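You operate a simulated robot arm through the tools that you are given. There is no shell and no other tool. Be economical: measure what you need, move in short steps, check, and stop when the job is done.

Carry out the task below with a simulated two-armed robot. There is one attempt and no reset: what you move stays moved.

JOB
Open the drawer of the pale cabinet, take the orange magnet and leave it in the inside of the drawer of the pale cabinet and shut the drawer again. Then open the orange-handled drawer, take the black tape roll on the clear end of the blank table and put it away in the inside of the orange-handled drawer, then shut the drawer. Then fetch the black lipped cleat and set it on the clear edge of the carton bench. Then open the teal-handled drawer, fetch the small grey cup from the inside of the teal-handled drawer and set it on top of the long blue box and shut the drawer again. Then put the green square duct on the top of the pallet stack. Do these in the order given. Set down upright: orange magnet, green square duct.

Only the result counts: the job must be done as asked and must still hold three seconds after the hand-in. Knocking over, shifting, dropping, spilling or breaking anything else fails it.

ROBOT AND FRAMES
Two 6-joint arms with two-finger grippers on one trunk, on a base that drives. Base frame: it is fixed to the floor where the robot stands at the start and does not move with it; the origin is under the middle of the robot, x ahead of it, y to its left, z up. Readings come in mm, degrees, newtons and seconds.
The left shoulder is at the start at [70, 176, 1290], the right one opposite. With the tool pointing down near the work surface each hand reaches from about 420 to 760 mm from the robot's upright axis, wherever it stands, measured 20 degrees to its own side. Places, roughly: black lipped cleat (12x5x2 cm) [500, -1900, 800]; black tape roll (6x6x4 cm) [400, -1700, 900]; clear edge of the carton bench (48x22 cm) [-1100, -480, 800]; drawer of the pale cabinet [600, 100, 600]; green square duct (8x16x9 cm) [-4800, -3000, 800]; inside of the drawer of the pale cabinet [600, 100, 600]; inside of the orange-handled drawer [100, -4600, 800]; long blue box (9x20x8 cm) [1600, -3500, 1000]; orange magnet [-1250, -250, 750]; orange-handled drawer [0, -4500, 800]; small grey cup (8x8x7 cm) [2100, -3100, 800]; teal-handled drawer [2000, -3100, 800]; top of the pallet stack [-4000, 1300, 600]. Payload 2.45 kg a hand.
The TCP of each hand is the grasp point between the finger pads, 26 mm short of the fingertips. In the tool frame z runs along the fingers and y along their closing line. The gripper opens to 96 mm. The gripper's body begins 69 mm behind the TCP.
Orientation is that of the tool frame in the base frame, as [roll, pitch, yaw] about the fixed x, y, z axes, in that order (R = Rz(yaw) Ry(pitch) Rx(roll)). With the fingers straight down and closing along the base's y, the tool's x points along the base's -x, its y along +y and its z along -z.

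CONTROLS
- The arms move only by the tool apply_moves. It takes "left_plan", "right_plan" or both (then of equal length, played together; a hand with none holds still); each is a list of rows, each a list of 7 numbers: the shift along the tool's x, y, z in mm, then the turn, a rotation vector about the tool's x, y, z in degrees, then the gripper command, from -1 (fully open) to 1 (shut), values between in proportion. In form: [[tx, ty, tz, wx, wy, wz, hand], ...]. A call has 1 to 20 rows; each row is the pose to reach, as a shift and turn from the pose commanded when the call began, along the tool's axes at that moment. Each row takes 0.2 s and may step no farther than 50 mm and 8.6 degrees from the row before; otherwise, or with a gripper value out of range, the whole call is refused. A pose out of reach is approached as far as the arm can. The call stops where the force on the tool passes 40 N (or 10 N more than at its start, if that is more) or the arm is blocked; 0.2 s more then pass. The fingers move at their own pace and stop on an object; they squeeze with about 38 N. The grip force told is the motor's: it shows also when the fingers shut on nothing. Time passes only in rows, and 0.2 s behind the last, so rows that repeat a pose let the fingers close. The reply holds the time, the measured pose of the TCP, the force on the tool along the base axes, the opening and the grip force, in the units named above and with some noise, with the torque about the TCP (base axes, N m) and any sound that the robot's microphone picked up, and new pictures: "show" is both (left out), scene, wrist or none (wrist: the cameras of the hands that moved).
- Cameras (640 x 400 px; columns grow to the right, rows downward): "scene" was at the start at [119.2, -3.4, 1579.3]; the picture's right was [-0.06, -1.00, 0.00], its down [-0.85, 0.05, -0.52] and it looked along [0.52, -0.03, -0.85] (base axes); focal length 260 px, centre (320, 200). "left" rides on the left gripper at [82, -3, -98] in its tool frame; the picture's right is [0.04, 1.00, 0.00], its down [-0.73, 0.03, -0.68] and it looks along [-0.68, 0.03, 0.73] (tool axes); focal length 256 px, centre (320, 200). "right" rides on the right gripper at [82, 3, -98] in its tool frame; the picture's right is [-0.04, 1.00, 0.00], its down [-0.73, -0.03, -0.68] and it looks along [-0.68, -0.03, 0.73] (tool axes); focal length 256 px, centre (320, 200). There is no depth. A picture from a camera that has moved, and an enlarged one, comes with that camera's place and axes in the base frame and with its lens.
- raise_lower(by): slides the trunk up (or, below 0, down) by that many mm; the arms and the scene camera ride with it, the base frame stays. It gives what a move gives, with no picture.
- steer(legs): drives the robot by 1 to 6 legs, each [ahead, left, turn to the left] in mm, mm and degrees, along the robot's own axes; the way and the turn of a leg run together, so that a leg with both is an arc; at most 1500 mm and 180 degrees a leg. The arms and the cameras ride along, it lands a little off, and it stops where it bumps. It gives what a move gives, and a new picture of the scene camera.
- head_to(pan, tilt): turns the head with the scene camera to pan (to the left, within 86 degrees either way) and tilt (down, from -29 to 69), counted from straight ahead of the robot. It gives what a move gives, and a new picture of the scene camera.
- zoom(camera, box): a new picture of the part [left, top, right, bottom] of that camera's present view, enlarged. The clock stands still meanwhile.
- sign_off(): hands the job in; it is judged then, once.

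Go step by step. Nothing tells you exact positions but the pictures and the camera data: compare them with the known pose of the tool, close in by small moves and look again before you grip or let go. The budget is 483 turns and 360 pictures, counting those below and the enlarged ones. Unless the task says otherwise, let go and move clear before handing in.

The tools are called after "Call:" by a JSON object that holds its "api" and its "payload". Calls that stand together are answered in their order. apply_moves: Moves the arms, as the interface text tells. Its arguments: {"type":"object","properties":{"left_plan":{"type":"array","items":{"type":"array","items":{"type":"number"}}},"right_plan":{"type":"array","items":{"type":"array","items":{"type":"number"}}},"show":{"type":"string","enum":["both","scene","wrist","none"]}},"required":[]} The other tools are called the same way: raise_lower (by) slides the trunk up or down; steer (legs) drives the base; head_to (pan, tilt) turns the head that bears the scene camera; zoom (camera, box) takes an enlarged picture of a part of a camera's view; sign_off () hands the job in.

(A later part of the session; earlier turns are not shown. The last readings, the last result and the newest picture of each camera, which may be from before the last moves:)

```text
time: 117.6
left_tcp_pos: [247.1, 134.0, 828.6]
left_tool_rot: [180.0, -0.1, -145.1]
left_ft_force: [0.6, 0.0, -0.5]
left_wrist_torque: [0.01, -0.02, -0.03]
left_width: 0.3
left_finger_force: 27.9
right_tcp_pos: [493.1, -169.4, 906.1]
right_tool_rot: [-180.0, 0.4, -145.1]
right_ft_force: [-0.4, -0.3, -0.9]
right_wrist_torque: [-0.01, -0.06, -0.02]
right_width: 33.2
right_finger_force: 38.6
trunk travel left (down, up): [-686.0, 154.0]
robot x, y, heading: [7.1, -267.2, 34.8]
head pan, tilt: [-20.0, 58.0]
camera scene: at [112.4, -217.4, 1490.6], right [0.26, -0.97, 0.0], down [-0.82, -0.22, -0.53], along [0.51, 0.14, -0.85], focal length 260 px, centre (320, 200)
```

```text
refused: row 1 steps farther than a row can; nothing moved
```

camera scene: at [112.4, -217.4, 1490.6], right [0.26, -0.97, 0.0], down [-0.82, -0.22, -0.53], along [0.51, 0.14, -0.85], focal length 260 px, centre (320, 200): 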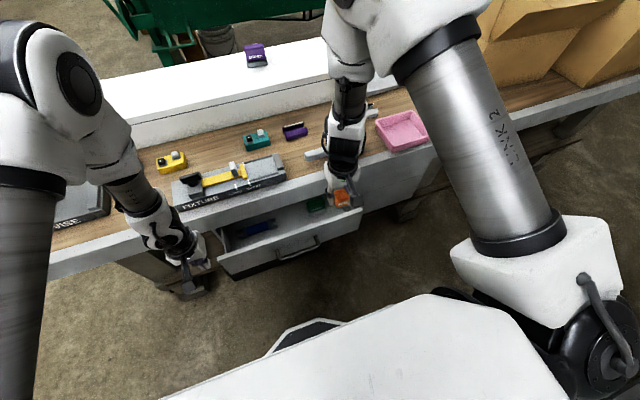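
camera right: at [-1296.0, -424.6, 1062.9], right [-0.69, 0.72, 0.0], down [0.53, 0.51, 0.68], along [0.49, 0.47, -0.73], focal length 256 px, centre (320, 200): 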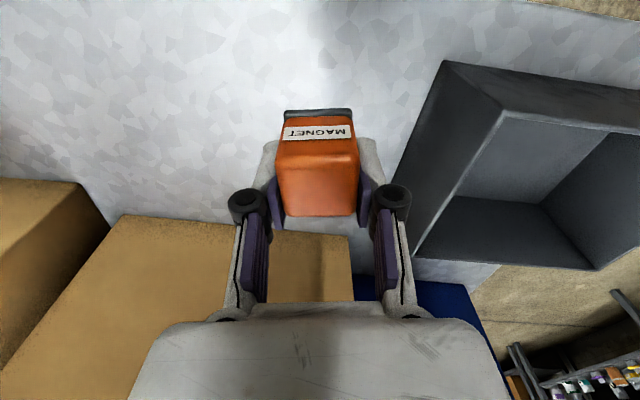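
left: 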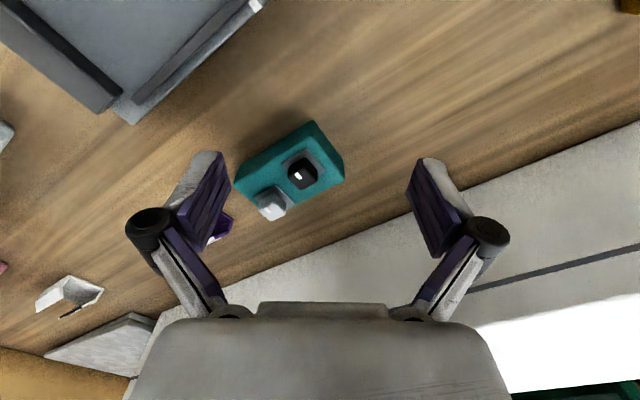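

Call:
{"api": "apply_moves", "payload": {"left_plan": [[-25, -26, 0, 0, 0, 0, 1], [-50, -52, 0, 0, 0, 0, 1], [-74, -78, 0, 0, 0, 0, 1], [-74, -78, 30, 0, 0, 0, 1]]}}

```text
time: 118.6
left_tcp_pos: [351.8, 109.0, 799.4]
left_tool_rot: [180.0, 0.0, -145.1]
left_ft_force: [-0.1, -0.1, -0.5]
left_wrist_torque: [-0.03, 0.0, 0.0]
left_width: 0.0
left_finger_force: 28.9
right_tcp_pos: [494.9, -168.8, 906.0]
right_tool_rot: [180.0, 0.5, -145.1]
right_ft_force: [0.0, 0.3, -1.9]
right_wrist_torque: [-0.03, 0.0, -0.02]
right_width: 33.0
right_finger_force: 38.5
trunk travel left (down, up): [-686.0, 154.0]
robot x, y, heading: [3.9, -265.1, 34.7]
head pan, tilt: [-20.0, 58.0]
camera scene: at [113.4, -216.6, 1490.6], right [0.26, -0.97, 0.0], down [-0.82, -0.22, -0.53], along [0.51, 0.13, -0.85], focal length 260 px, centre (320, 200)
camera left: at [287.0, 61.5, 897.7], right [-0.6, 0.8, 0.0], down [0.59, 0.44, 0.68], along [0.54, 0.41, -0.74], focal length 256 px, centre (320, 200)
```

scene: 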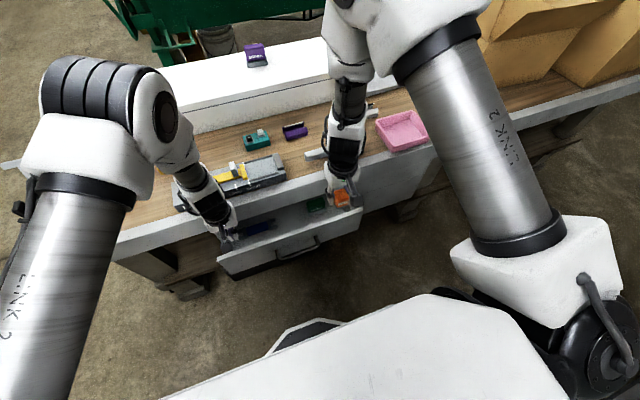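
left: 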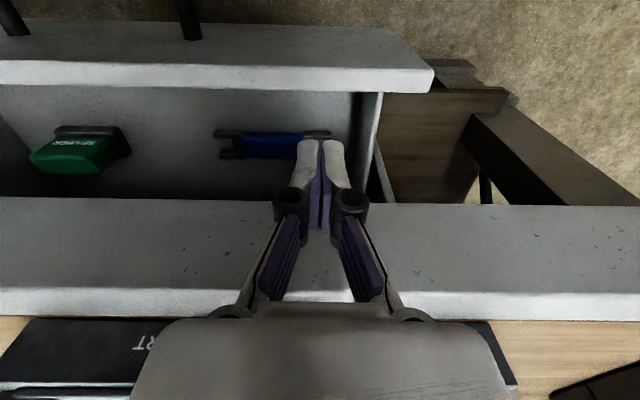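

The closed left fingers are just inside the drawer front. Lowering below the rim and pulling toward me.

Call:
{"api": "apply_moves", "payload": {"left_plan": [[0, -8, 30, 0, 0, 0, 1], [0, -10, 68, 0, 0, 0, 1], [12, -10, 68, 0, 0, 0, 1], [24, -10, 68, 0, 0, 0, 1], [36, -10, 68, 0, 0, 0, 1], [48, -10, 68, 0, 0, 0, 1], [60, -10, 68, 0, 0, 0, 1], [72, -10, 68, 0, 0, 0, 1], [84, -10, 68, 0, 0, 0, 1]]}}

```text
time: 120.6
left_tcp_pos: [281.7, 77.2, 723.6]
left_tool_rot: [-179.9, -0.1, -145.2]
left_ft_force: [0.1, 0.6, -0.2]
left_wrist_torque: [-0.04, -0.02, -0.05]
left_width: 0.0
left_finger_force: 28.1
left hand out of reach, approached as far as the arm can: row 5, 6, 7, 8, 9
right_tcp_pos: [493.2, -170.5, 905.8]
right_tool_rot: [180.0, 0.4, -145.1]
right_ft_force: [0.1, 0.6, -0.4]
right_wrist_torque: [0.0, -0.02, 0.0]
right_width: 33.2
right_finger_force: 38.4
trunk travel left (down, up): [-686.0, 154.0]
robot x, y, heading: [4.4, -264.8, 34.8]
head pan, tilt: [-20.0, 58.0]
camera scene: at [112.7, -218.4, 1490.6], right [0.26, -0.97, 0.0], down [-0.82, -0.22, -0.53], along [0.51, 0.14, -0.85], focal length 260 px, centre (320, 200)
camera left: at [217.8, 28.5, 822.2], right [-0.6, 0.8, 0.0], down [0.59, 0.44, 0.68], along [0.54, 0.41, -0.74], focal length 256 px, centre (320, 200)
```

scene: 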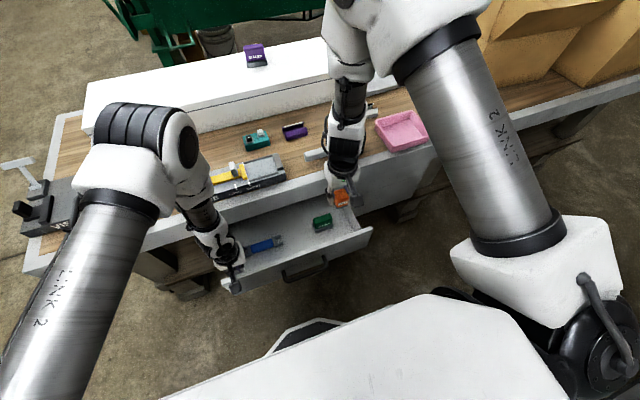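
left: 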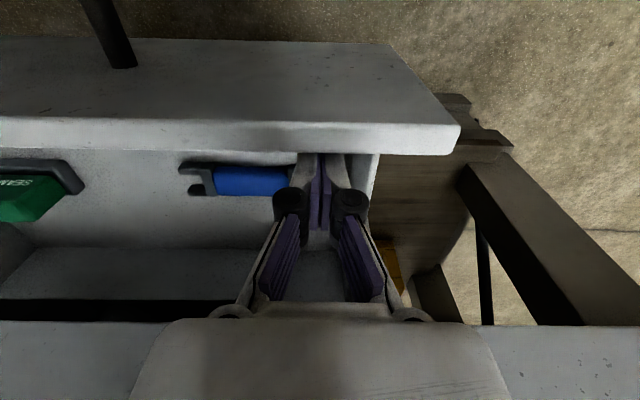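

The drawer is now ~185 mm open. Raising the left hand out, then shifting the base left so the right hand can place the magnet.

Call:
{"api": "apply_moves", "payload": {"left_plan": [[0, 0, -40, 0, 0, 0, 1], [0, 0, -80, 0, 0, 0, 1], [0, 0, -120, 0, 0, 0, 1], [0, 30, -150, 0, 0, 0, 1]], "show": "none"}}

Call:
{"api": "steer", "payload": {"legs": [[0, 120, 0]]}}

Call:
{"api": "zoom", "payload": {"camera": "right", "box": [0, 0, 640, 400]}}

```text
time: 121.6
left_tcp_pos: [260.1, 104.3, 869.5]
left_tool_rot: [-179.0, -1.2, -144.1]
left_ft_force: [-0.8, 1.1, -0.6]
left_wrist_torque: [-0.02, -0.02, -0.02]
left_width: 0.1
left_finger_force: 28.4
left hand out of reach, approached as far as the arm can: row 1, 2, 3, 4
right_tcp_pos: [493.5, -171.5, 908.2]
right_tool_rot: [-179.9, 0.5, -145.1]
right_ft_force: [-0.7, 0.0, 0.5]
right_wrist_torque: [-0.01, -0.01, -0.01]
right_width: 33.3
right_finger_force: 37.9
trunk travel left (down, up): [-686.0, 154.0]
robot x, y, heading: [1.3, -265.5, 35.1]
head pan, tilt: [-20.0, 58.0]
```

```text
time: 122.8
left_tcp_pos: [197.0, 204.0, 871.1]
left_tool_rot: [-179.2, -0.6, -144.0]
left_ft_force: [0.0, -0.2, 0.3]
left_wrist_torque: [0.01, -0.02, 0.03]
left_width: 0.0
left_finger_force: 27.8
right_tcp_pos: [425.9, -74.0, 906.2]
right_tool_rot: [179.9, 0.4, -145.1]
right_ft_force: [0.3, 0.0, -1.2]
right_wrist_torque: [-0.01, -0.01, 0.01]
right_width: 33.2
right_finger_force: 37.9
trunk travel left (down, up): [-686.0, 154.0]
robot x, y, heading: [-62.7, -168.3, 34.8]
head pan, tilt: [-20.0, 58.0]
camera scene: at [45.6, -122.0, 1490.6], right [0.26, -0.97, 0.0], down [-0.82, -0.22, -0.53], along [0.51, 0.14, -0.85], focal length 260 px, centre (320, 200)
```

scene: 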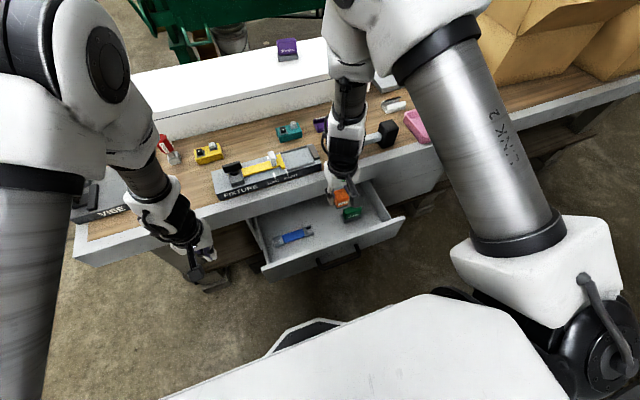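

```text
1.00 times, centred on (320, 200) of right (not enlarged: the box is as wide or as high as the picture)
camera zoom: at [357.7, -118.3, 1004.3], right [-0.54, 0.84, 0.0], down [0.61, 0.39, 0.68], along [0.58, 0.37, -0.73], focal length 256 px, centre (320, 200)
```

zoom: 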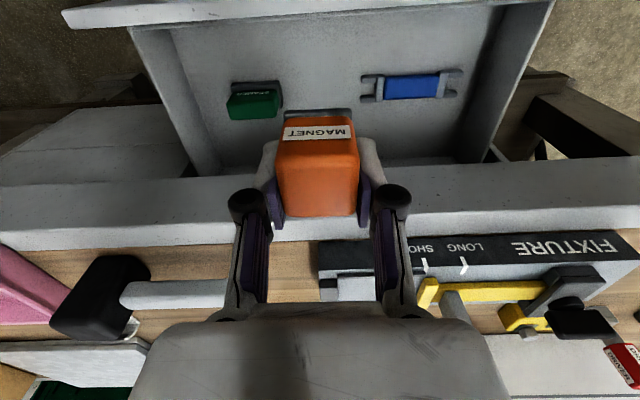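

I have a clear view: a 126 mm gap between the green and blue items. Moving over it and lowering.

Call:
{"api": "apply_moves", "payload": {"right_plan": [[-22, 0, 20, 0, 0, 0, 1], [-45, -1, 40, 0, 0, 0, 1], [-45, -1, 70, 0, 0, 0, 1], [-45, -1, 100, 0, 0, 0, 1]], "show": "none"}}

Call:
{"api": "raise_lower", "payload": {"by": -130}}

Call:
{"api": "zoom", "payload": {"camera": "right", "box": [0, 0, 640, 400]}}

```text
time: 123.8
left_tcp_pos: [196.8, 203.9, 872.1]
left_tool_rot: [-178.9, -0.7, -143.7]
left_ft_force: [0.9, 0.7, 0.2]
left_wrist_torque: [0.02, 0.03, -0.01]
left_width: 0.3
left_finger_force: 28.4
right_tcp_pos: [463.9, -49.2, 805.3]
right_tool_rot: [179.9, 0.4, -145.1]
right_ft_force: [0.5, 0.1, 0.6]
right_wrist_torque: [0.0, 0.03, 0.0]
right_width: 33.0
right_finger_force: 38.2
trunk travel left (down, up): [-686.0, 154.0]
robot x, y, heading: [-66.0, -168.5, 34.9]
head pan, tilt: [-20.0, 58.0]
```

```text
time: 125.4
left_tcp_pos: [196.8, 204.2, 743.0]
left_tool_rot: [-178.8, -0.6, -143.8]
left_ft_force: [0.2, -0.3, -0.9]
left_wrist_torque: [0.0, 0.0, -0.01]
left_width: 0.0
left_finger_force: 28.3
right_tcp_pos: [464.1, -49.4, 677.6]
right_tool_rot: [179.9, 0.5, -145.1]
right_ft_force: [0.9, 0.0, -0.5]
right_wrist_torque: [0.03, 0.0, -0.03]
right_width: 33.2
right_finger_force: 37.8
trunk travel left (down, up): [-556.0, 284.0]
robot x, y, heading: [-63.1, -169.0, 34.8]
head pan, tilt: [-20.0, 58.0]
```

```text
1.00 times, centred on (320, 200) of right (not enlarged: the box is as wide or as high as the picture)
camera zoom: at [394.6, -92.9, 775.3], right [-0.54, 0.84, 0.0], down [0.61, 0.39, 0.68], along [0.58, 0.37, -0.73], focal length 256 px, centre (320, 200)
```

zoom: 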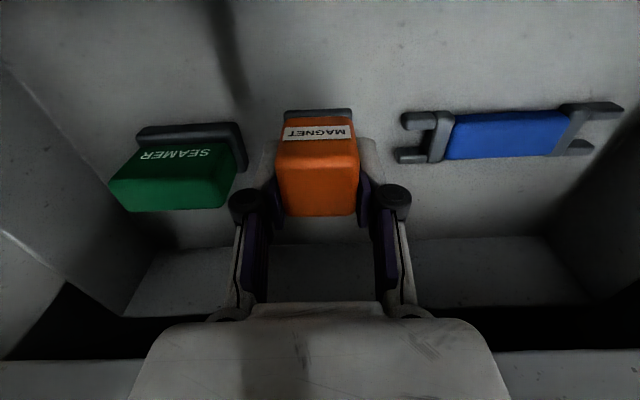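

Clear on both sides. Lowering slowly with the arm until contact.

Call:
{"api": "apply_moves", "payload": {"right_plan": [[0, 5, 15, 0, 0, 0, 1], [0, 5, 30, 0, 0, 0, 1], [0, 5, 40, 0, 0, 0, 1], [0, 5, 47, 0, 0, 0, 1]], "show": "wrist"}}

```text
time: 126.4
left_tcp_pos: [196.0, 202.9, 743.1]
left_tool_rot: [-178.8, -0.6, -143.8]
left_ft_force: [-0.4, 0.0, 0.3]
left_wrist_torque: [-0.03, 0.02, 0.03]
left_width: 0.1
left_finger_force: 28.7
right_tcp_pos: [462.0, -42.2, 629.7]
right_tool_rot: [179.9, 0.4, -145.0]
right_ft_force: [-0.6, 0.4, 0.1]
right_wrist_torque: [-0.01, 0.02, 0.02]
right_width: 33.2
right_finger_force: 38.4
trunk travel left (down, up): [-556.0, 284.0]
robot x, y, heading: [-64.3, -169.6, 34.9]
head pan, tilt: [-20.0, 58.0]
camera right: at [393.5, -87.6, 727.1], right [-0.54, 0.84, 0.0], down [0.61, 0.39, 0.68], along [0.58, 0.37, -0.73], focal length 256 px, centre (320, 200)
```

right: 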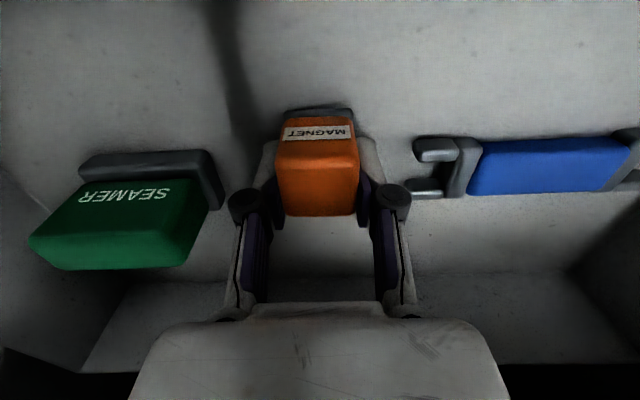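

Call:
{"api": "apply_moves", "payload": {"right_plan": [[0, 0, 4, 0, 0, 0, 1], [0, 0, 8, 0, 0, 0, 1], [0, 0, 11, 0, 0, 0, 1], [0, 0, 14, 0, 0, 0, 1], [0, 0, 17, 0, 0, 0, 1], [0, 0, 20, 0, 0, 0, 1]], "show": "wrist"}}

```text
time: 127.7
left_tcp_pos: [195.3, 204.2, 742.7]
left_tool_rot: [-178.8, -0.6, -143.7]
left_ft_force: [-0.3, 0.4, -0.2]
left_wrist_torque: [0.03, 0.02, 0.01]
left_width: 0.0
left_finger_force: 28.3
right_tcp_pos: [461.3, -44.5, 617.7]
right_tool_rot: [179.9, 0.7, -145.1]
right_ft_force: [0.6, -0.6, 31.6]
right_wrist_torque: [-1.06, 1.36, 0.12]
right_width: 33.1
right_finger_force: 38.2
trunk travel left (down, up): [-556.0, 284.0]
robot x, y, heading: [-65.7, -168.0, 34.9]
head pan, tilt: [-20.0, 58.0]
stopped in row 6 (right hand): the force on the tool passed its limit at 45 N (the readings are from after the stop); the commanded pose is now the measured one
camera right: at [392.6, -88.4, 714.1], right [-0.54, 0.84, 0.0], down [0.61, 0.39, 0.69], along [0.58, 0.37, -0.73], focal length 256 px, centre (320, 200)
```

right: 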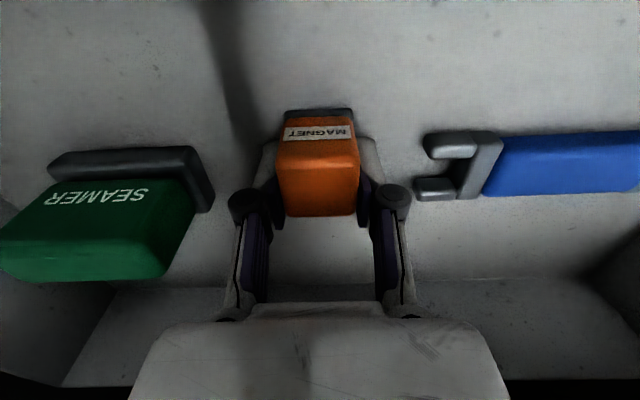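

Floor contact. Opening slightly to release and rising straight up.

Call:
{"api": "apply_moves", "payload": {"right_plan": [[0, 0, -1, 0, 0, 0, 0.1], [0, 0, -1, 0, 0, 0, 0.0], [0, 0, -1, 0, 0, 0, 0.0], [0, 0, -20, 0, 0, 0, 0.0], [0, 0, -50, 0, 0, 0, 0.0], [0, 0, -80, 0, 0, 0, 0.0]], "show": "wrist"}}

```text
time: 129.1
left_tcp_pos: [197.5, 203.1, 741.6]
left_tool_rot: [-178.9, -0.6, -143.8]
left_ft_force: [0.1, 0.1, 0.1]
left_wrist_torque: [0.02, 0.01, -0.01]
left_width: 0.0
left_finger_force: 29.0
right_tcp_pos: [460.9, -44.3, 693.6]
right_tool_rot: [179.9, 0.5, -145.1]
right_ft_force: [-0.6, 0.1, 0.0]
right_wrist_torque: [-0.04, -0.02, -0.02]
right_width: 48.2
right_finger_force: 0.1
trunk travel left (down, up): [-556.0, 284.0]
robot x, y, heading: [-65.9, -171.2, 34.7]
head pan, tilt: [-20.0, 58.0]
camera right: at [392.0, -89.6, 791.2], right [-0.54, 0.84, 0.0], down [0.61, 0.39, 0.69], along [0.58, 0.37, -0.73], focal length 256 px, centre (320, 200)
```

right: 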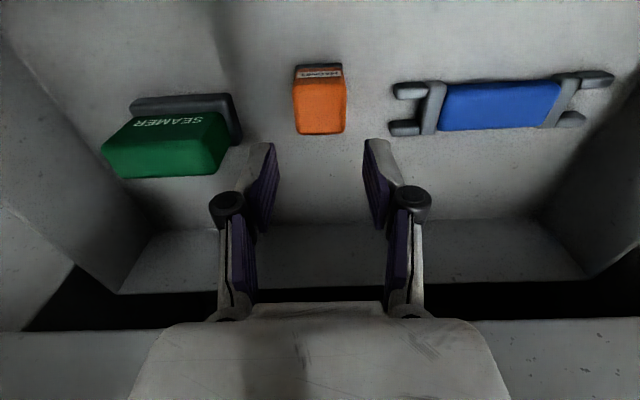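

The magnet stands upright in the drawer. Now I'll raise out, back the base off, and tilt the hand to push the drawer shut.

Call:
{"api": "raise_lower", "payload": {"by": 130}}

Call:
{"api": "steer", "payload": {"legs": [[-90, 0, 0]]}}

Call:
{"api": "apply_moves", "payload": {"right_plan": [[10, 5, 0, 0, -8, 0, 1], [20, 10, 0, 0, -16, 0, 1], [30, 15, 0, 0, -24, 0, 1], [40, 20, 0, 0, -32, 0, 1], [40, 20, 0, 0, -40, 0, 1], [40, 20, 0, 0, -48, 0, 1]], "show": "both"}}

```text
time: 130.7
left_tcp_pos: [196.0, 204.1, 872.9]
left_tool_rot: [-178.9, -0.6, -143.8]
left_ft_force: [0.3, 0.5, -0.5]
left_wrist_torque: [0.04, 0.0, 0.0]
left_width: 0.0
left_finger_force: 28.6
right_tcp_pos: [460.8, -45.0, 823.3]
right_tool_rot: [179.9, 0.4, -145.0]
right_ft_force: [0.3, 0.1, -0.6]
right_wrist_torque: [-0.02, 0.02, 0.0]
right_width: 48.3
right_finger_force: 0.1
trunk travel left (down, up): [-686.0, 154.0]
robot x, y, heading: [-62.0, -169.7, 35.1]
head pan, tilt: [-20.0, 58.0]
```

```text
time: 131.8
left_tcp_pos: [122.5, 152.6, 872.8]
left_tool_rot: [-179.0, -0.7, -143.6]
left_ft_force: [-0.6, 0.3, 0.3]
left_wrist_torque: [-0.01, -0.01, -0.03]
left_width: 0.2
left_finger_force: 28.7
right_tcp_pos: [388.5, -95.4, 824.2]
right_tool_rot: [179.9, 0.4, -145.1]
right_ft_force: [0.5, 0.7, -0.8]
right_wrist_torque: [0.05, -0.04, 0.01]
right_width: 48.1
right_finger_force: 0.0
trunk travel left (down, up): [-686.0, 154.0]
robot x, y, heading: [-139.0, -218.6, 34.9]
head pan, tilt: [-20.0, 58.0]
camera scene: at [-28.2, -172.7, 1490.6], right [0.26, -0.97, 0.0], down [-0.82, -0.22, -0.53], along [0.51, 0.14, -0.85], focal length 260 px, centre (320, 200)
```

scene: 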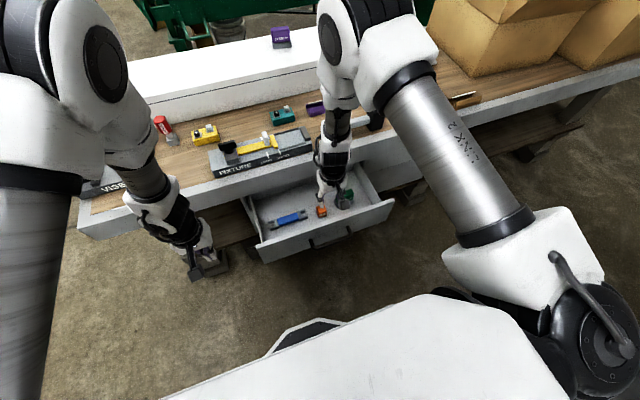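

```text
time: 133.2
left_tcp_pos: [123.6, 153.2, 873.1]
left_tool_rot: [-178.9, -0.6, -143.8]
left_ft_force: [0.0, -0.1, -0.4]
left_wrist_torque: [0.0, -0.01, -0.02]
left_width: 0.0
left_finger_force: 28.7
right_tcp_pos: [343.7, -101.4, 822.7]
right_tool_rot: [179.9, 48.6, -145.1]
right_ft_force: [-1.2, -0.2, -0.5]
right_wrist_torque: [0.01, -0.03, 0.0]
right_width: 0.0
right_finger_force: 28.2
right hand out of reach, approached as far as the arm can: row 1, 2, 3
trunk travel left (down, up): [-686.0, 154.0]
robot x, y, heading: [-136.9, -217.8, 34.9]
head pan, tilt: [-20.0, 58.0]
camera scene: at [-27.6, -172.5, 1490.7], right [0.26, -0.97, 0.0], down [-0.82, -0.22, -0.53], along [0.51, 0.14, -0.85], focal length 260 px, centre (320, 200)
camera right: at [238.5, -172.1, 826.0], right [-0.55, 0.83, 0.03], down [0.0, -0.04, 1.0], along [0.83, 0.55, 0.02], focal length 256 px, centre (320, 200)
```

scene: 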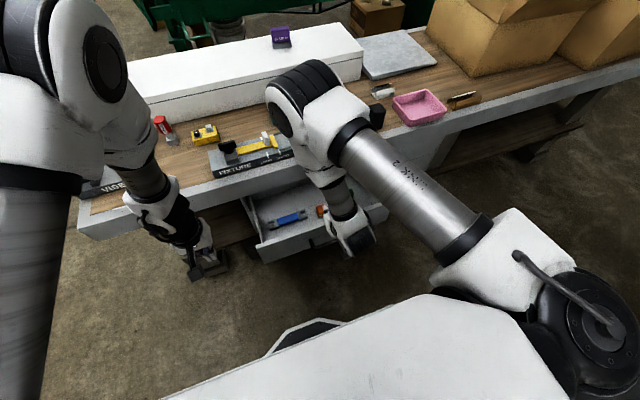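
right: 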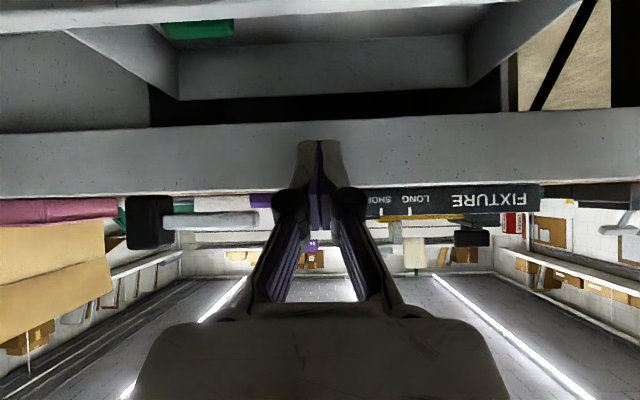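

Lowering the tilted, closed fingers to just above handle height in front of the drawer face.

Call:
{"api": "raise_lower", "payload": {"by": -115}}

Call:
{"api": "zoom", "payload": {"camera": "scene", "box": [220, 120, 440, 290]}}

```text
time: 134.2
left_tcp_pos: [123.2, 152.6, 797.4]
left_tool_rot: [-178.8, -0.6, -143.7]
left_ft_force: [-0.3, 1.2, -0.5]
left_wrist_torque: [0.03, 0.0, 0.01]
left_width: 0.0
left_finger_force: 28.2
right_tcp_pos: [346.7, -99.3, 750.6]
right_tool_rot: [179.8, 49.7, -145.2]
right_ft_force: [-1.4, 0.6, 11.6]
right_wrist_torque: [0.08, -0.08, -0.04]
right_width: 6.0
right_finger_force: 28.3
trunk travel left (down, up): [-610.0, 230.0]
robot x, y, heading: [-131.3, -219.7, 35.1]
head pan, tilt: [-20.0, 58.0]
stopped: the force on the tool passed its limit at 68 N (the readings are from after the stop); the commanded pose is now the measured one
```

```text
2.35 times, centred on (330, 205) of scene
camera zoom: at [-29.4, -172.8, 1414.8], right [0.26, -0.97, 0.0], down [-0.82, -0.22, -0.53], along [0.51, 0.14, -0.85], focal length 611 px, centre (296, 188)
```

zoom: 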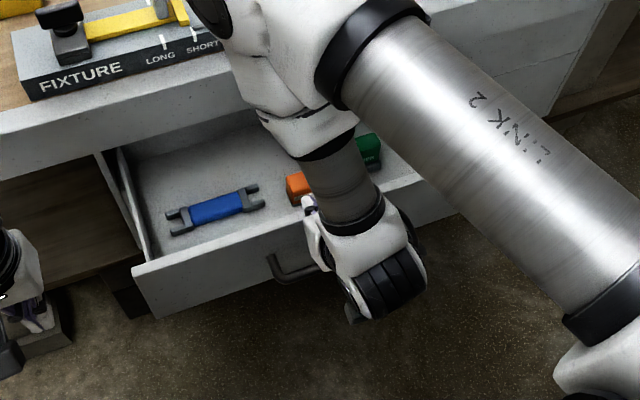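

The tip landed on the drawer rim, so the face is closer than I took it. Raising, pulling back 35 mm, then lowering again.

Call:
{"api": "raise_lower", "payload": {"by": 40}}

Call:
{"api": "apply_moves", "payload": {"right_plan": [[12, 0, -13, 0, 0, 0, 1], [23, 0, -26, 0, 0, 0, 1]], "show": "wrist"}}

```text
time: 135.0
left_tcp_pos: [124.1, 152.6, 835.3]
left_tool_rot: [-178.9, -0.7, -143.7]
left_ft_force: [0.0, -0.2, 0.6]
left_wrist_torque: [0.01, 0.01, -0.01]
left_width: 0.1
left_finger_force: 28.2
right_tcp_pos: [347.6, -100.7, 790.1]
right_tool_rot: [179.8, 49.3, -145.1]
right_ft_force: [1.2, 0.0, -0.1]
right_wrist_torque: [0.0, -0.02, 0.0]
right_width: 0.0
right_finger_force: 28.4
trunk travel left (down, up): [-650.0, 190.0]
robot x, y, heading: [-133.9, -219.1, 35.0]
head pan, tilt: [-20.0, 58.0]
```

```text
time: 135.6
left_tcp_pos: [123.7, 152.3, 836.2]
left_tool_rot: [-179.0, -0.6, -143.7]
left_ft_force: [0.1, -0.2, -1.1]
left_wrist_torque: [0.01, 0.01, 0.0]
left_width: 0.0
left_finger_force: 28.6
right_tcp_pos: [319.1, -117.7, 790.2]
right_tool_rot: [179.7, 49.4, -145.4]
right_ft_force: [-0.1, -0.2, 0.0]
right_wrist_torque: [0.0, 0.01, 0.04]
right_width: 0.0
right_finger_force: 28.9
trunk travel left (down, up): [-650.0, 190.0]
robot x, y, heading: [-131.4, -220.4, 34.9]
head pan, tilt: [-20.0, 58.0]
camera right: at [213.0, -188.8, 791.9], right [-0.55, 0.83, 0.03], down [-0.01, -0.05, 1.0], along [0.83, 0.55, 0.04], focal length 256 px, centre (320, 200)
```

right: 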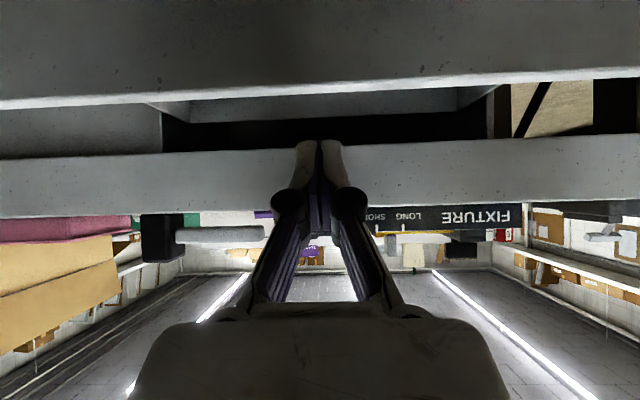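

The rim is near n≈215; I'll pull back 30 mm more before lowering.

Call:
{"api": "apply_moves", "payload": {"right_plan": [[10, 0, -11, 0, 0, 0, 1], [20, 0, -23, 0, 0, 0, 1]], "show": "wrist"}}

```text
time: 136.2
left_tcp_pos: [122.6, 152.7, 836.6]
left_tool_rot: [-178.9, -0.5, -143.7]
left_ft_force: [0.4, -0.4, -0.5]
left_wrist_torque: [0.01, -0.01, 0.0]
left_width: 0.2
left_finger_force: 28.1
right_tcp_pos: [298.2, -139.0, 788.9]
right_tool_rot: [179.6, 49.6, -145.2]
right_ft_force: [0.6, -1.7, -0.8]
right_wrist_torque: [0.0, -0.02, -0.02]
right_width: 0.0
right_finger_force: 28.3
right hand out of reach, approached as far as the arm can: row 2
trunk travel left (down, up): [-650.0, 190.0]
robot x, y, heading: [-136.3, -221.5, 35.0]
head pan, tilt: [-20.0, 58.0]
camera right: at [191.6, -210.1, 789.8], right [-0.55, 0.83, 0.03], down [-0.01, -0.05, 1.0], along [0.83, 0.55, 0.04], focal length 256 px, centre (320, 200)
```

right: 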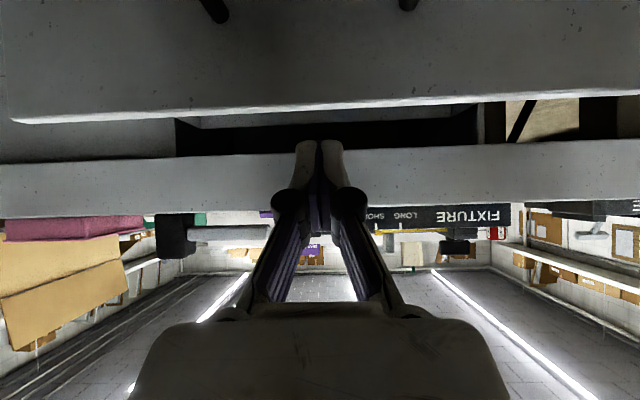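

Call:
{"api": "raise_lower", "payload": {"by": -87}}

Call:
{"api": "zoom", "payload": {"camera": "right", "box": [0, 0, 640, 400]}}

```text
time: 137.4
left_tcp_pos: [123.1, 153.1, 749.6]
left_tool_rot: [-179.0, -0.6, -143.8]
left_ft_force: [0.0, -0.1, 0.1]
left_wrist_torque: [0.0, -0.03, 0.0]
left_width: 0.0
left_finger_force: 28.1
right_tcp_pos: [298.1, -139.8, 700.8]
right_tool_rot: [179.6, 49.5, -145.2]
right_ft_force: [-0.2, -0.9, -0.2]
right_wrist_torque: [0.0, 0.01, 0.02]
right_width: 0.0
right_finger_force: 28.3
trunk travel left (down, up): [-563.0, 277.0]
robot x, y, heading: [-136.6, -222.0, 34.6]
head pan, tilt: [-20.0, 58.0]
```

```text
1.00 times, centred on (320, 200) of right (not enlarged: the box is as wide or as high as the picture)
camera zoom: at [191.5, -210.1, 702.9], right [-0.55, 0.83, 0.03], down [-0.01, -0.05, 1.0], along [0.83, 0.55, 0.04], focal length 256 px, centre (320, 200)
```

zoom: 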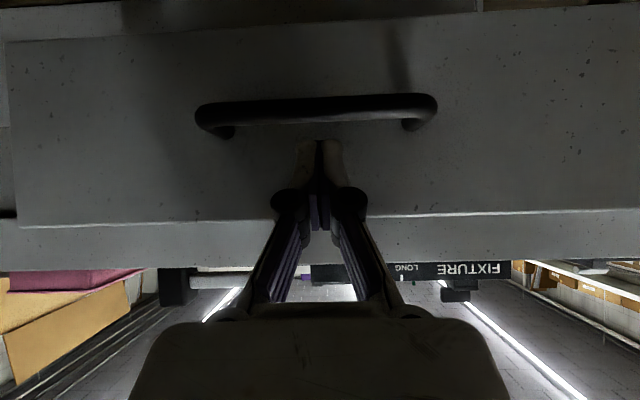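

Tip is positioned between handle and rim. Raising the left hand clear, then driving forward to push the drawer in.

Call:
{"api": "apply_moves", "payload": {"left_plan": [[0, 0, -40, 0, 0, 0, 1], [0, 0, -80, 0, 0, 0, 1], [0, 0, -120, 0, 0, 0, 1], [0, 0, -160, 0, 0, 0, 1]], "show": "none"}}

Call:
{"api": "steer", "payload": {"legs": [[150, 0, 0]]}}

Call:
{"api": "zoom", "payload": {"camera": "right", "box": [0, 0, 640, 400]}}

```text
time: 138.2
left_tcp_pos: [82.6, 127.8, 792.2]
left_tool_rot: [-176.9, -12.5, -141.7]
left_ft_force: [0.6, 0.8, 1.1]
left_wrist_torque: [0.02, -0.02, 0.02]
left_width: 0.0
left_finger_force: 28.8
right_tcp_pos: [297.3, -139.2, 701.1]
right_tool_rot: [179.7, 49.5, -145.2]
right_ft_force: [1.0, 0.5, -0.3]
right_wrist_torque: [0.0, -0.02, -0.03]
right_width: 0.1
right_finger_force: 28.5
trunk travel left (down, up): [-563.0, 277.0]
robot x, y, heading: [-135.3, -222.4, 34.6]
head pan, tilt: [-20.0, 58.0]
stopped in row 3 (left hand): the arm was blocked; the commanded pose is now the measured one
```

```text
time: 139.6
left_tcp_pos: [208.6, 215.8, 791.3]
left_tool_rot: [-177.1, -12.5, -141.7]
left_ft_force: [0.8, -0.2, -0.4]
left_wrist_torque: [-0.04, 0.03, -0.05]
left_width: 0.0
left_finger_force: 28.7
right_tcp_pos: [423.5, -51.5, 699.8]
right_tool_rot: [179.6, 49.3, -145.2]
right_ft_force: [0.0, 0.8, -0.3]
right_wrist_torque: [0.0, 0.01, -0.03]
right_width: 0.0
right_finger_force: 28.4
trunk travel left (down, up): [-563.0, 277.0]
robot x, y, heading: [-13.5, -130.3, 34.7]
head pan, tilt: [-20.0, 58.0]
camera scene: at [98.0, -84.3, 1368.1], right [0.26, -0.97, 0.0], down [-0.82, -0.22, -0.53], along [0.51, 0.14, -0.85], focal length 260 px, centre (320, 200)
```

scene: 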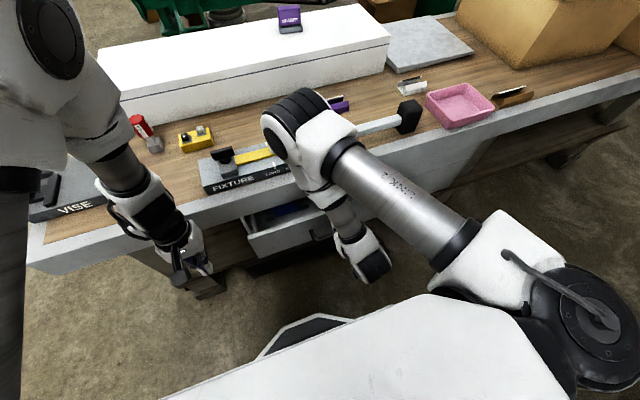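

```text
1.00 times, centred on (320, 200) of right (not enlarged: the box is as wide or as high as the picture)
camera zoom: at [317.2, -121.8, 702.5], right [-0.55, 0.83, 0.03], down [-0.01, -0.05, 1.0], along [0.83, 0.55, 0.04], focal length 256 px, centre (320, 200)
```

zoom: 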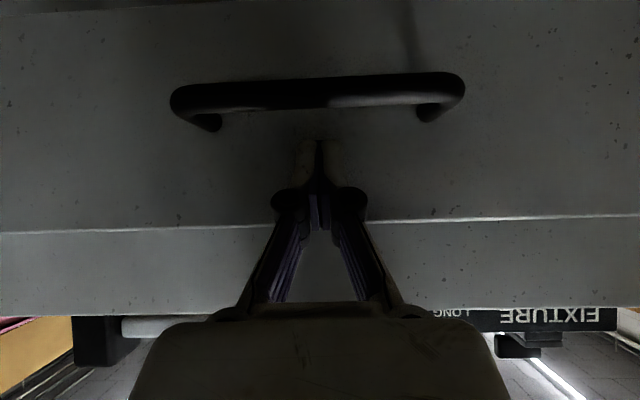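

The drawer is moving in. Continuing 85 mm.

Call:
{"api": "steer", "payload": {"legs": [[85, 0, 0]]}}

Call:
{"api": "zoom", "payload": {"camera": "right", "box": [0, 0, 640, 400]}}

```text
time: 140.7
left_tcp_pos: [276.8, 265.0, 792.2]
left_tool_rot: [-176.9, -12.6, -141.7]
left_ft_force: [0.2, 0.7, 0.2]
left_wrist_torque: [0.02, 0.0, -0.03]
left_width: 0.0
left_finger_force: 28.7
right_tcp_pos: [492.0, -1.9, 699.7]
right_tool_rot: [179.6, 49.4, -145.2]
right_ft_force: [0.0, 0.2, -0.4]
right_wrist_torque: [0.01, 0.02, 0.0]
right_width: 0.1
right_finger_force: 28.3
trunk travel left (down, up): [-563.0, 277.0]
robot x, y, heading: [58.5, -83.7, 35.3]
head pan, tilt: [-20.0, 58.0]
camera scene: at [167.5, -35.8, 1368.0], right [0.26, -0.97, 0.0], down [-0.82, -0.22, -0.53], along [0.51, 0.14, -0.85], focal length 260 px, centre (320, 200)
```

scene: 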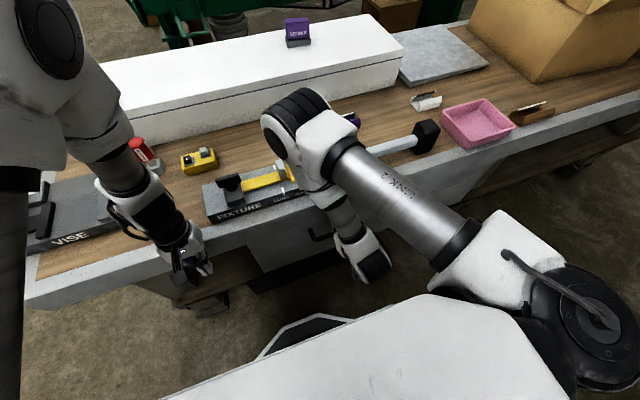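

```text
1.00 times, centred on (320, 200) of right (not enlarged: the box is as wide or as high as the picture)
camera zoom: at [386.4, -73.4, 702.4], right [-0.55, 0.83, 0.03], down [-0.01, -0.05, 1.0], along [0.83, 0.55, 0.04], focal length 256 px, centre (320, 200)
```

zoom: 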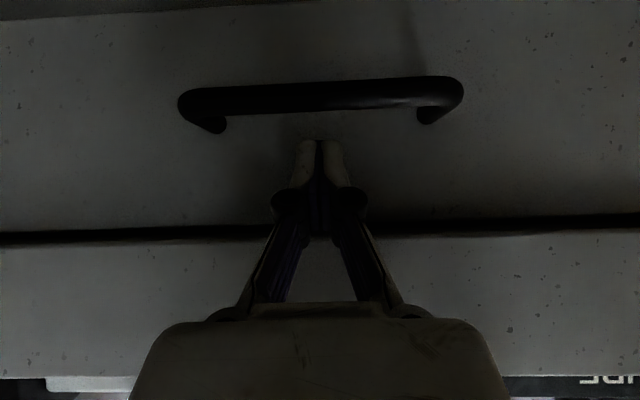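

Nearly shut. Finishing with the force-limited arm push.

Call:
{"api": "apply_moves", "payload": {"right_plan": [[-4, 0, 4.5, 0, 0, 0, 1], [-8, 0, 9, 0, 0, 0, 1], [-12, 0, 13.5, 0, 0, 0, 1], [-16, 0, 18, 0, 0, 0, 1], [-20, 0, 22.5, 0, 0, 0, 1], [-24, 0, 27, 0, 0, 0, 1], [-28, 0, 31.5, 0, 0, 0, 1], [-32, 0, 36, 0, 0, 0, 1]]}}

```text
time: 141.8
left_tcp_pos: [275.2, 263.0, 792.5]
left_tool_rot: [-176.8, -12.5, -141.7]
left_ft_force: [-0.5, -0.1, 0.0]
left_wrist_torque: [-0.05, 0.03, 0.01]
left_width: 0.0
left_finger_force: 28.3
right_tcp_pos: [506.3, 5.9, 699.7]
right_tool_rot: [179.9, 48.3, -144.9]
right_ft_force: [-19.5, -11.3, 9.8]
right_wrist_torque: [0.11, -0.05, 0.1]
right_width: 5.8
right_finger_force: 28.5
trunk travel left (down, up): [-563.0, 277.0]
robot x, y, heading: [55.8, -86.8, 35.1]
head pan, tilt: [-20.0, 58.0]
stopped in row 5 (right hand): the force on the tool passed its limit at 47 N (the readings are from after the stop); the commanded pose is now the measured one
camera scene: at [164.2, -37.7, 1368.4], right [0.26, -0.97, 0.0], down [-0.82, -0.22, -0.53], along [0.51, 0.14, -0.85], focal length 260 px, centre (320, 200)
camera right: at [401.6, -64.1, 703.2], right [-0.55, 0.83, 0.03], down [0.0, -0.04, 1.0], along [0.83, 0.55, 0.02], focal length 256 px, centre (320, 200)
```

scene: 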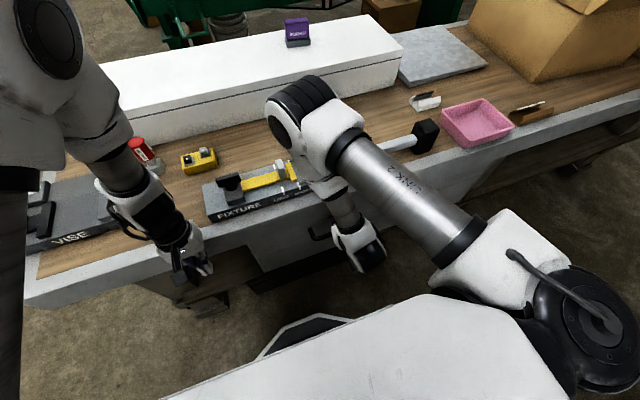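
right: 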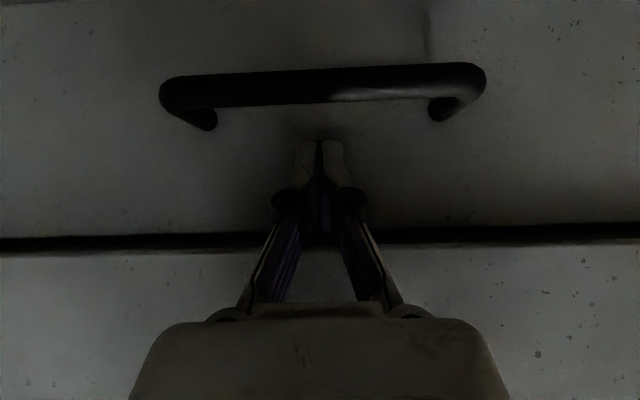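

The drawer is shut (47 N stop, faces flush). I'll back away, raise the trunk and restore the right hand to tool-down.

Call:
{"api": "steer", "payload": {"legs": [[-190, 0, 0]]}}

Call:
{"api": "apply_moves", "payload": {"right_plan": [[0, 0, -5, 0, 8, 0, 1], [0, 0, -10, 0, 16, 0, 1], [0, 0, -15, 0, 24, 0, 1], [0, 0, -20, 0, 32, 0, 1], [0, 0, -20, 0, 40, 0, 1], [0, 0, -20, 0, 48, 0, -1]], "show": "none"}}

Call:
{"api": "raise_lower", "payload": {"by": 270}}

Call:
{"api": "apply_moves", "payload": {"left_plan": [[0, 0, 0, 3.1, 12.5, 0, 1], [0, 0, 0, 3.1, 12.5, 0, -1]], "show": "none"}}

Call:
{"api": "head_to", "payload": {"pan": -80, "tilt": 30}}

```text
time: 143.3
left_tcp_pos: [120.9, 154.5, 792.8]
left_tool_rot: [-176.9, -12.5, -141.7]
left_ft_force: [-0.7, 0.4, -0.4]
left_wrist_torque: [0.0, -0.04, -0.01]
left_width: 0.0
left_finger_force: 28.1
right_tcp_pos: [354.2, -99.9, 699.2]
right_tool_rot: [179.8, 48.6, -144.9]
right_ft_force: [-0.3, 0.3, -0.9]
right_wrist_torque: [0.01, 0.03, -0.01]
right_width: 0.0
right_finger_force: 28.6
trunk travel left (down, up): [-563.0, 277.0]
robot x, y, heading: [-100.2, -192.6, 35.0]
head pan, tilt: [-20.0, 58.0]
camera scene: at [9.4, -146.1, 1368.3], right [0.26, -0.97, 0.0], down [-0.82, -0.22, -0.53], along [0.51, 0.14, -0.85], focal length 260 px, centre (320, 200)
```

scene: 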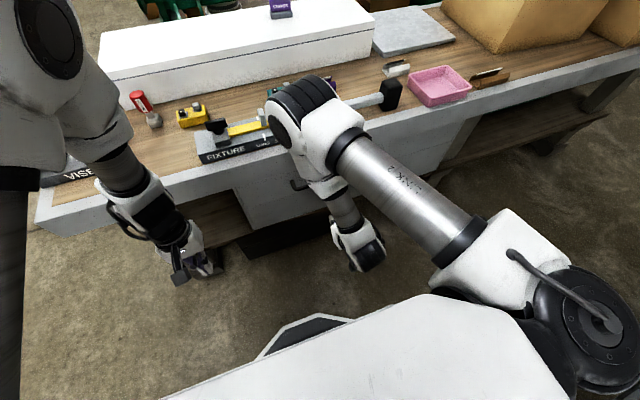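

```text
time: 144.7
left_tcp_pos: [120.9, 155.4, 791.4]
left_tool_rot: [-176.9, -12.5, -141.7]
left_ft_force: [0.1, 0.0, 0.0]
left_wrist_torque: [0.0, 0.01, -0.01]
left_width: 0.0
left_finger_force: 28.6
right_tcp_pos: [343.7, -109.0, 711.7]
right_tool_rot: [-180.0, 0.4, -144.7]
right_ft_force: [-0.1, 0.4, 0.1]
right_wrist_torque: [0.0, -0.01, -0.02]
right_width: 95.2
right_finger_force: 0.0
trunk travel left (down, up): [-563.0, 277.0]
robot x, y, heading: [-98.5, -190.0, 34.8]
head pan, tilt: [-20.0, 58.0]
```

```text
time: 147.5
left_tcp_pos: [121.0, 155.0, 1062.1]
left_tool_rot: [-176.8, -12.5, -141.7]
left_ft_force: [0.1, 0.7, 0.9]
left_wrist_torque: [0.03, -0.01, 0.01]
left_width: 0.1
left_finger_force: 28.3
right_tcp_pos: [341.9, -108.9, 981.8]
right_tool_rot: [179.8, 0.5, -144.8]
right_ft_force: [0.2, 0.5, -0.8]
right_wrist_torque: [-0.01, 0.0, -0.03]
right_width: 95.9
right_finger_force: 0.1
trunk travel left (down, up): [-833.0, 7.0]
robot x, y, heading: [-102.0, -192.8, 35.0]
head pan, tilt: [-20.0, 58.0]
```

```text
refused: row 1 steps farther than a row can; nothing moved
```

```text
time: 148.8
left_tcp_pos: [120.4, 154.9, 1061.1]
left_tool_rot: [-176.9, -12.5, -141.8]
left_ft_force: [0.1, -0.1, -0.3]
left_wrist_torque: [-0.01, 0.0, 0.03]
left_width: 0.0
left_finger_force: 28.7
right_tcp_pos: [341.8, -109.0, 982.1]
right_tool_rot: [179.8, 0.5, -144.8]
right_ft_force: [0.8, -0.3, -1.1]
right_wrist_torque: [0.01, 0.02, -0.01]
right_width: 96.1
right_finger_force: 0.1
trunk travel left (down, up): [-833.0, 7.0]
robot x, y, heading: [-101.5, -194.2, 34.8]
head pan, tilt: [-80.0, 30.0]
camera scene: at [7.8, -227.2, 1677.9], right [-0.71, -0.71, 0.0], down [-0.35, 0.35, -0.87], along [0.61, -0.61, -0.5], focal length 260 px, centre (320, 200)
```

scene: 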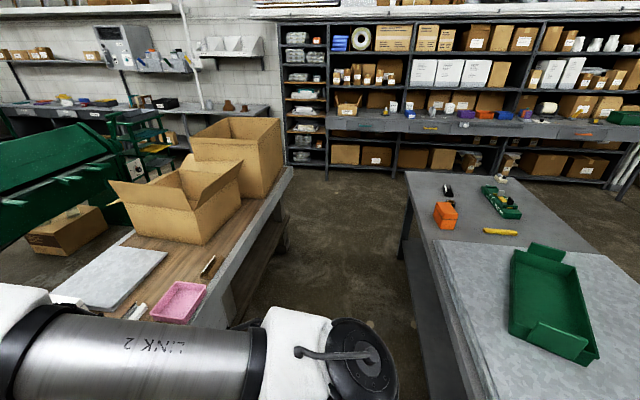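

The aisle to the right leads to the shelf wall with drawers. Zooming to identify handles and the table items.

Call:
{"api": "zoom", "payload": {"camera": "scene", "box": [320, 80, 640, 280]}}

```text
2.00 times, centred on (480, 180) of scene
camera zoom: at [7.8, -227.2, 1677.9], right [-0.71, -0.71, 0.0], down [-0.35, 0.35, -0.87], along [0.61, -0.61, -0.5], focal length 520 px, centre (0, 240)
```

zoom: 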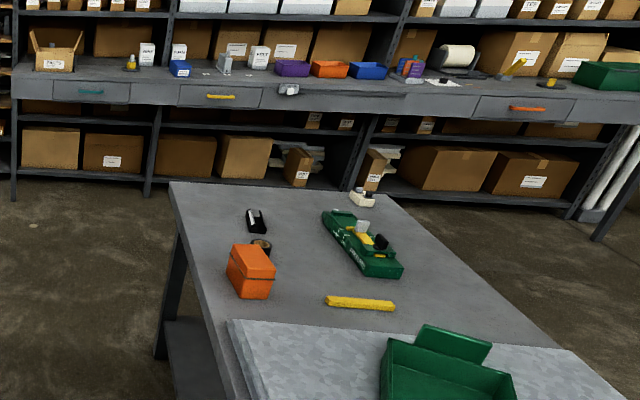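

Handles: teal at left, orange at right. I'll straighten the left hand, turn to face the shelf direction and drive down the aisle.

Call:
{"api": "apply_moves", "payload": {"left_plan": [[0, 0, 0, 0, 6, 0, 1], [0, 0, 0, 0, 12.5, 0, -1]], "show": "none"}}

Call:
{"api": "steer", "payload": {"legs": [[70, 0, 0], [0, 0, -90], [1200, 0, 0]]}}

Call:
{"api": "head_to", "payload": {"pan": 0, "tilt": 35}}

```text
time: 149.4
left_tcp_pos: [122.5, 155.9, 1060.3]
left_tool_rot: [-176.6, -25.1, -142.4]
left_ft_force: [-0.7, 0.7, 0.2]
left_wrist_torque: [0.02, 0.01, 0.0]
left_width: 95.5
left_finger_force: 0.0
right_tcp_pos: [341.5, -107.8, 981.0]
right_tool_rot: [179.9, 0.4, -144.8]
right_ft_force: [0.1, -0.4, 0.4]
right_wrist_torque: [-0.06, -0.02, -0.02]
right_width: 95.7
right_finger_force: 0.1
trunk travel left (down, up): [-833.0, 7.0]
robot x, y, heading: [-98.7, -189.6, 34.9]
head pan, tilt: [-80.0, 30.0]
```

```text
time: 160.0
left_tcp_pos: [1002.2, -1374.1, 1062.5]
left_tool_rot: [-176.5, -24.9, 127.8]
left_ft_force: [-0.1, 0.0, -0.3]
left_wrist_torque: [-0.03, 0.03, 0.01]
left_width: 95.8
left_finger_force: 0.0
right_tcp_pos: [738.4, -1594.8, 982.1]
right_tool_rot: [179.8, 0.5, 125.4]
right_ft_force: [-0.2, 0.0, -0.7]
right_wrist_torque: [-0.02, -0.01, 0.0]
right_width: 96.1
right_finger_force: 0.0
trunk travel left (down, up): [-833.0, 7.0]
robot x, y, heading: [653.1, -1151.7, -55.2]
head pan, tilt: [-80.0, 30.0]
camera scene: at [618.7, -1259.4, 1677.9], right [-0.71, 0.71, 0.0], down [0.35, 0.35, -0.87], along [-0.61, -0.61, -0.5], focal length 260 px, centre (320, 200)
```

scene: 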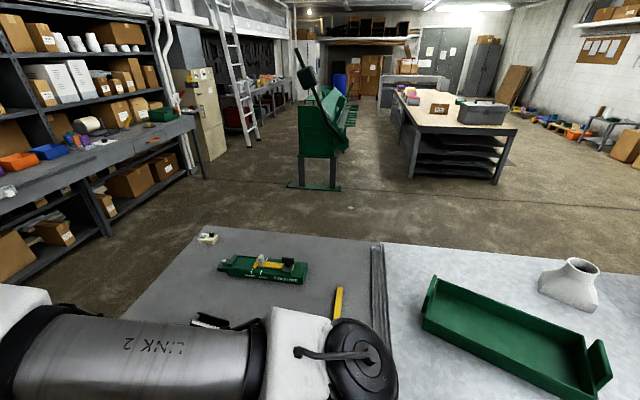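

```text
time: 161.5
left_tcp_pos: [1001.9, -1373.2, 1062.4]
left_tool_rot: [-176.6, -25.0, 127.8]
left_ft_force: [0.4, 0.4, 0.5]
left_wrist_torque: [0.0, -0.01, 0.0]
left_width: 96.0
left_finger_force: 0.0
right_tcp_pos: [739.0, -1596.1, 980.2]
right_tool_rot: [180.0, 0.5, 125.3]
right_ft_force: [0.8, -0.6, 0.1]
right_wrist_torque: [0.0, -0.02, -0.04]
right_width: 96.0
right_finger_force: 0.1
trunk travel left (down, up): [-833.0, 7.0]
robot x, y, heading: [654.6, -1158.9, -54.8]
head pan, tilt: [0.0, 35.0]
camera scene: at [733.5, -1268.0, 1670.1], right [-0.82, -0.57, 0.0], down [-0.33, 0.47, -0.82], along [0.47, -0.67, -0.57], focal length 260 px, centre (320, 200)
```

scene: 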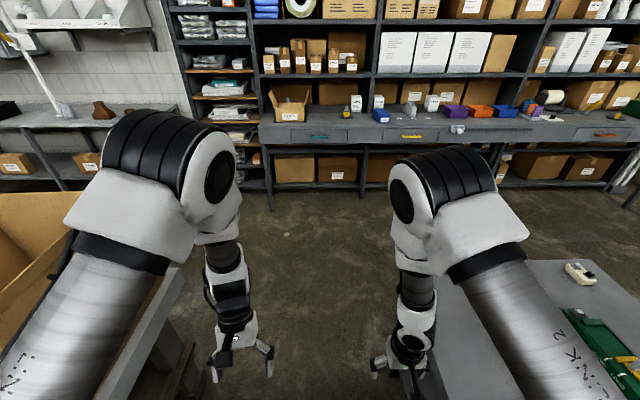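

I'll fix the left hand's tilt and continue toward the shelf, then go right along it.

Call:
{"api": "apply_moves", "payload": {"left_plan": [[0, 0, 0, 0, -8, 0, -1], [0, 0, 0, 0, -16, 0, -1], [0, 0, 0, 0, -25, 0, -1]], "show": "none"}}

Call:
{"api": "steer", "payload": {"legs": [[1450, 0, 0], [0, -1300, 0]]}}

```text
refused: row 3 steps farther than a row can; nothing moved
```

```text
time: 174.7
left_tcp_pos: [778.6, -3276.5, 1061.5]
left_tool_rot: [-176.6, -25.0, 128.2]
left_ft_force: [-0.5, -0.5, -0.6]
left_wrist_torque: [-0.01, 0.0, 0.0]
left_width: 95.9
left_finger_force: 0.1
right_tcp_pos: [517.0, -3499.7, 982.6]
right_tool_rot: [179.8, 0.6, 125.9]
right_ft_force: [-0.2, 0.1, -0.1]
right_wrist_torque: [0.04, -0.01, -0.01]
right_width: 96.3
right_finger_force: 0.0
trunk travel left (down, up): [-833.0, 7.0]
robot x, y, heading: [425.5, -3064.6, -54.3]
head pan, tilt: [0.0, 35.0]
camera scene: at [508.8, -3172.2, 1670.1], right [-0.81, -0.58, 0.0], down [-0.33, 0.47, -0.82], along [0.48, -0.67, -0.57], focal length 260 px, centre (320, 200)
```

scene: 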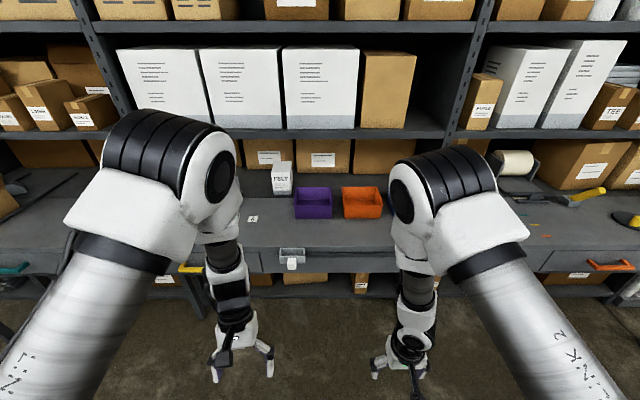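

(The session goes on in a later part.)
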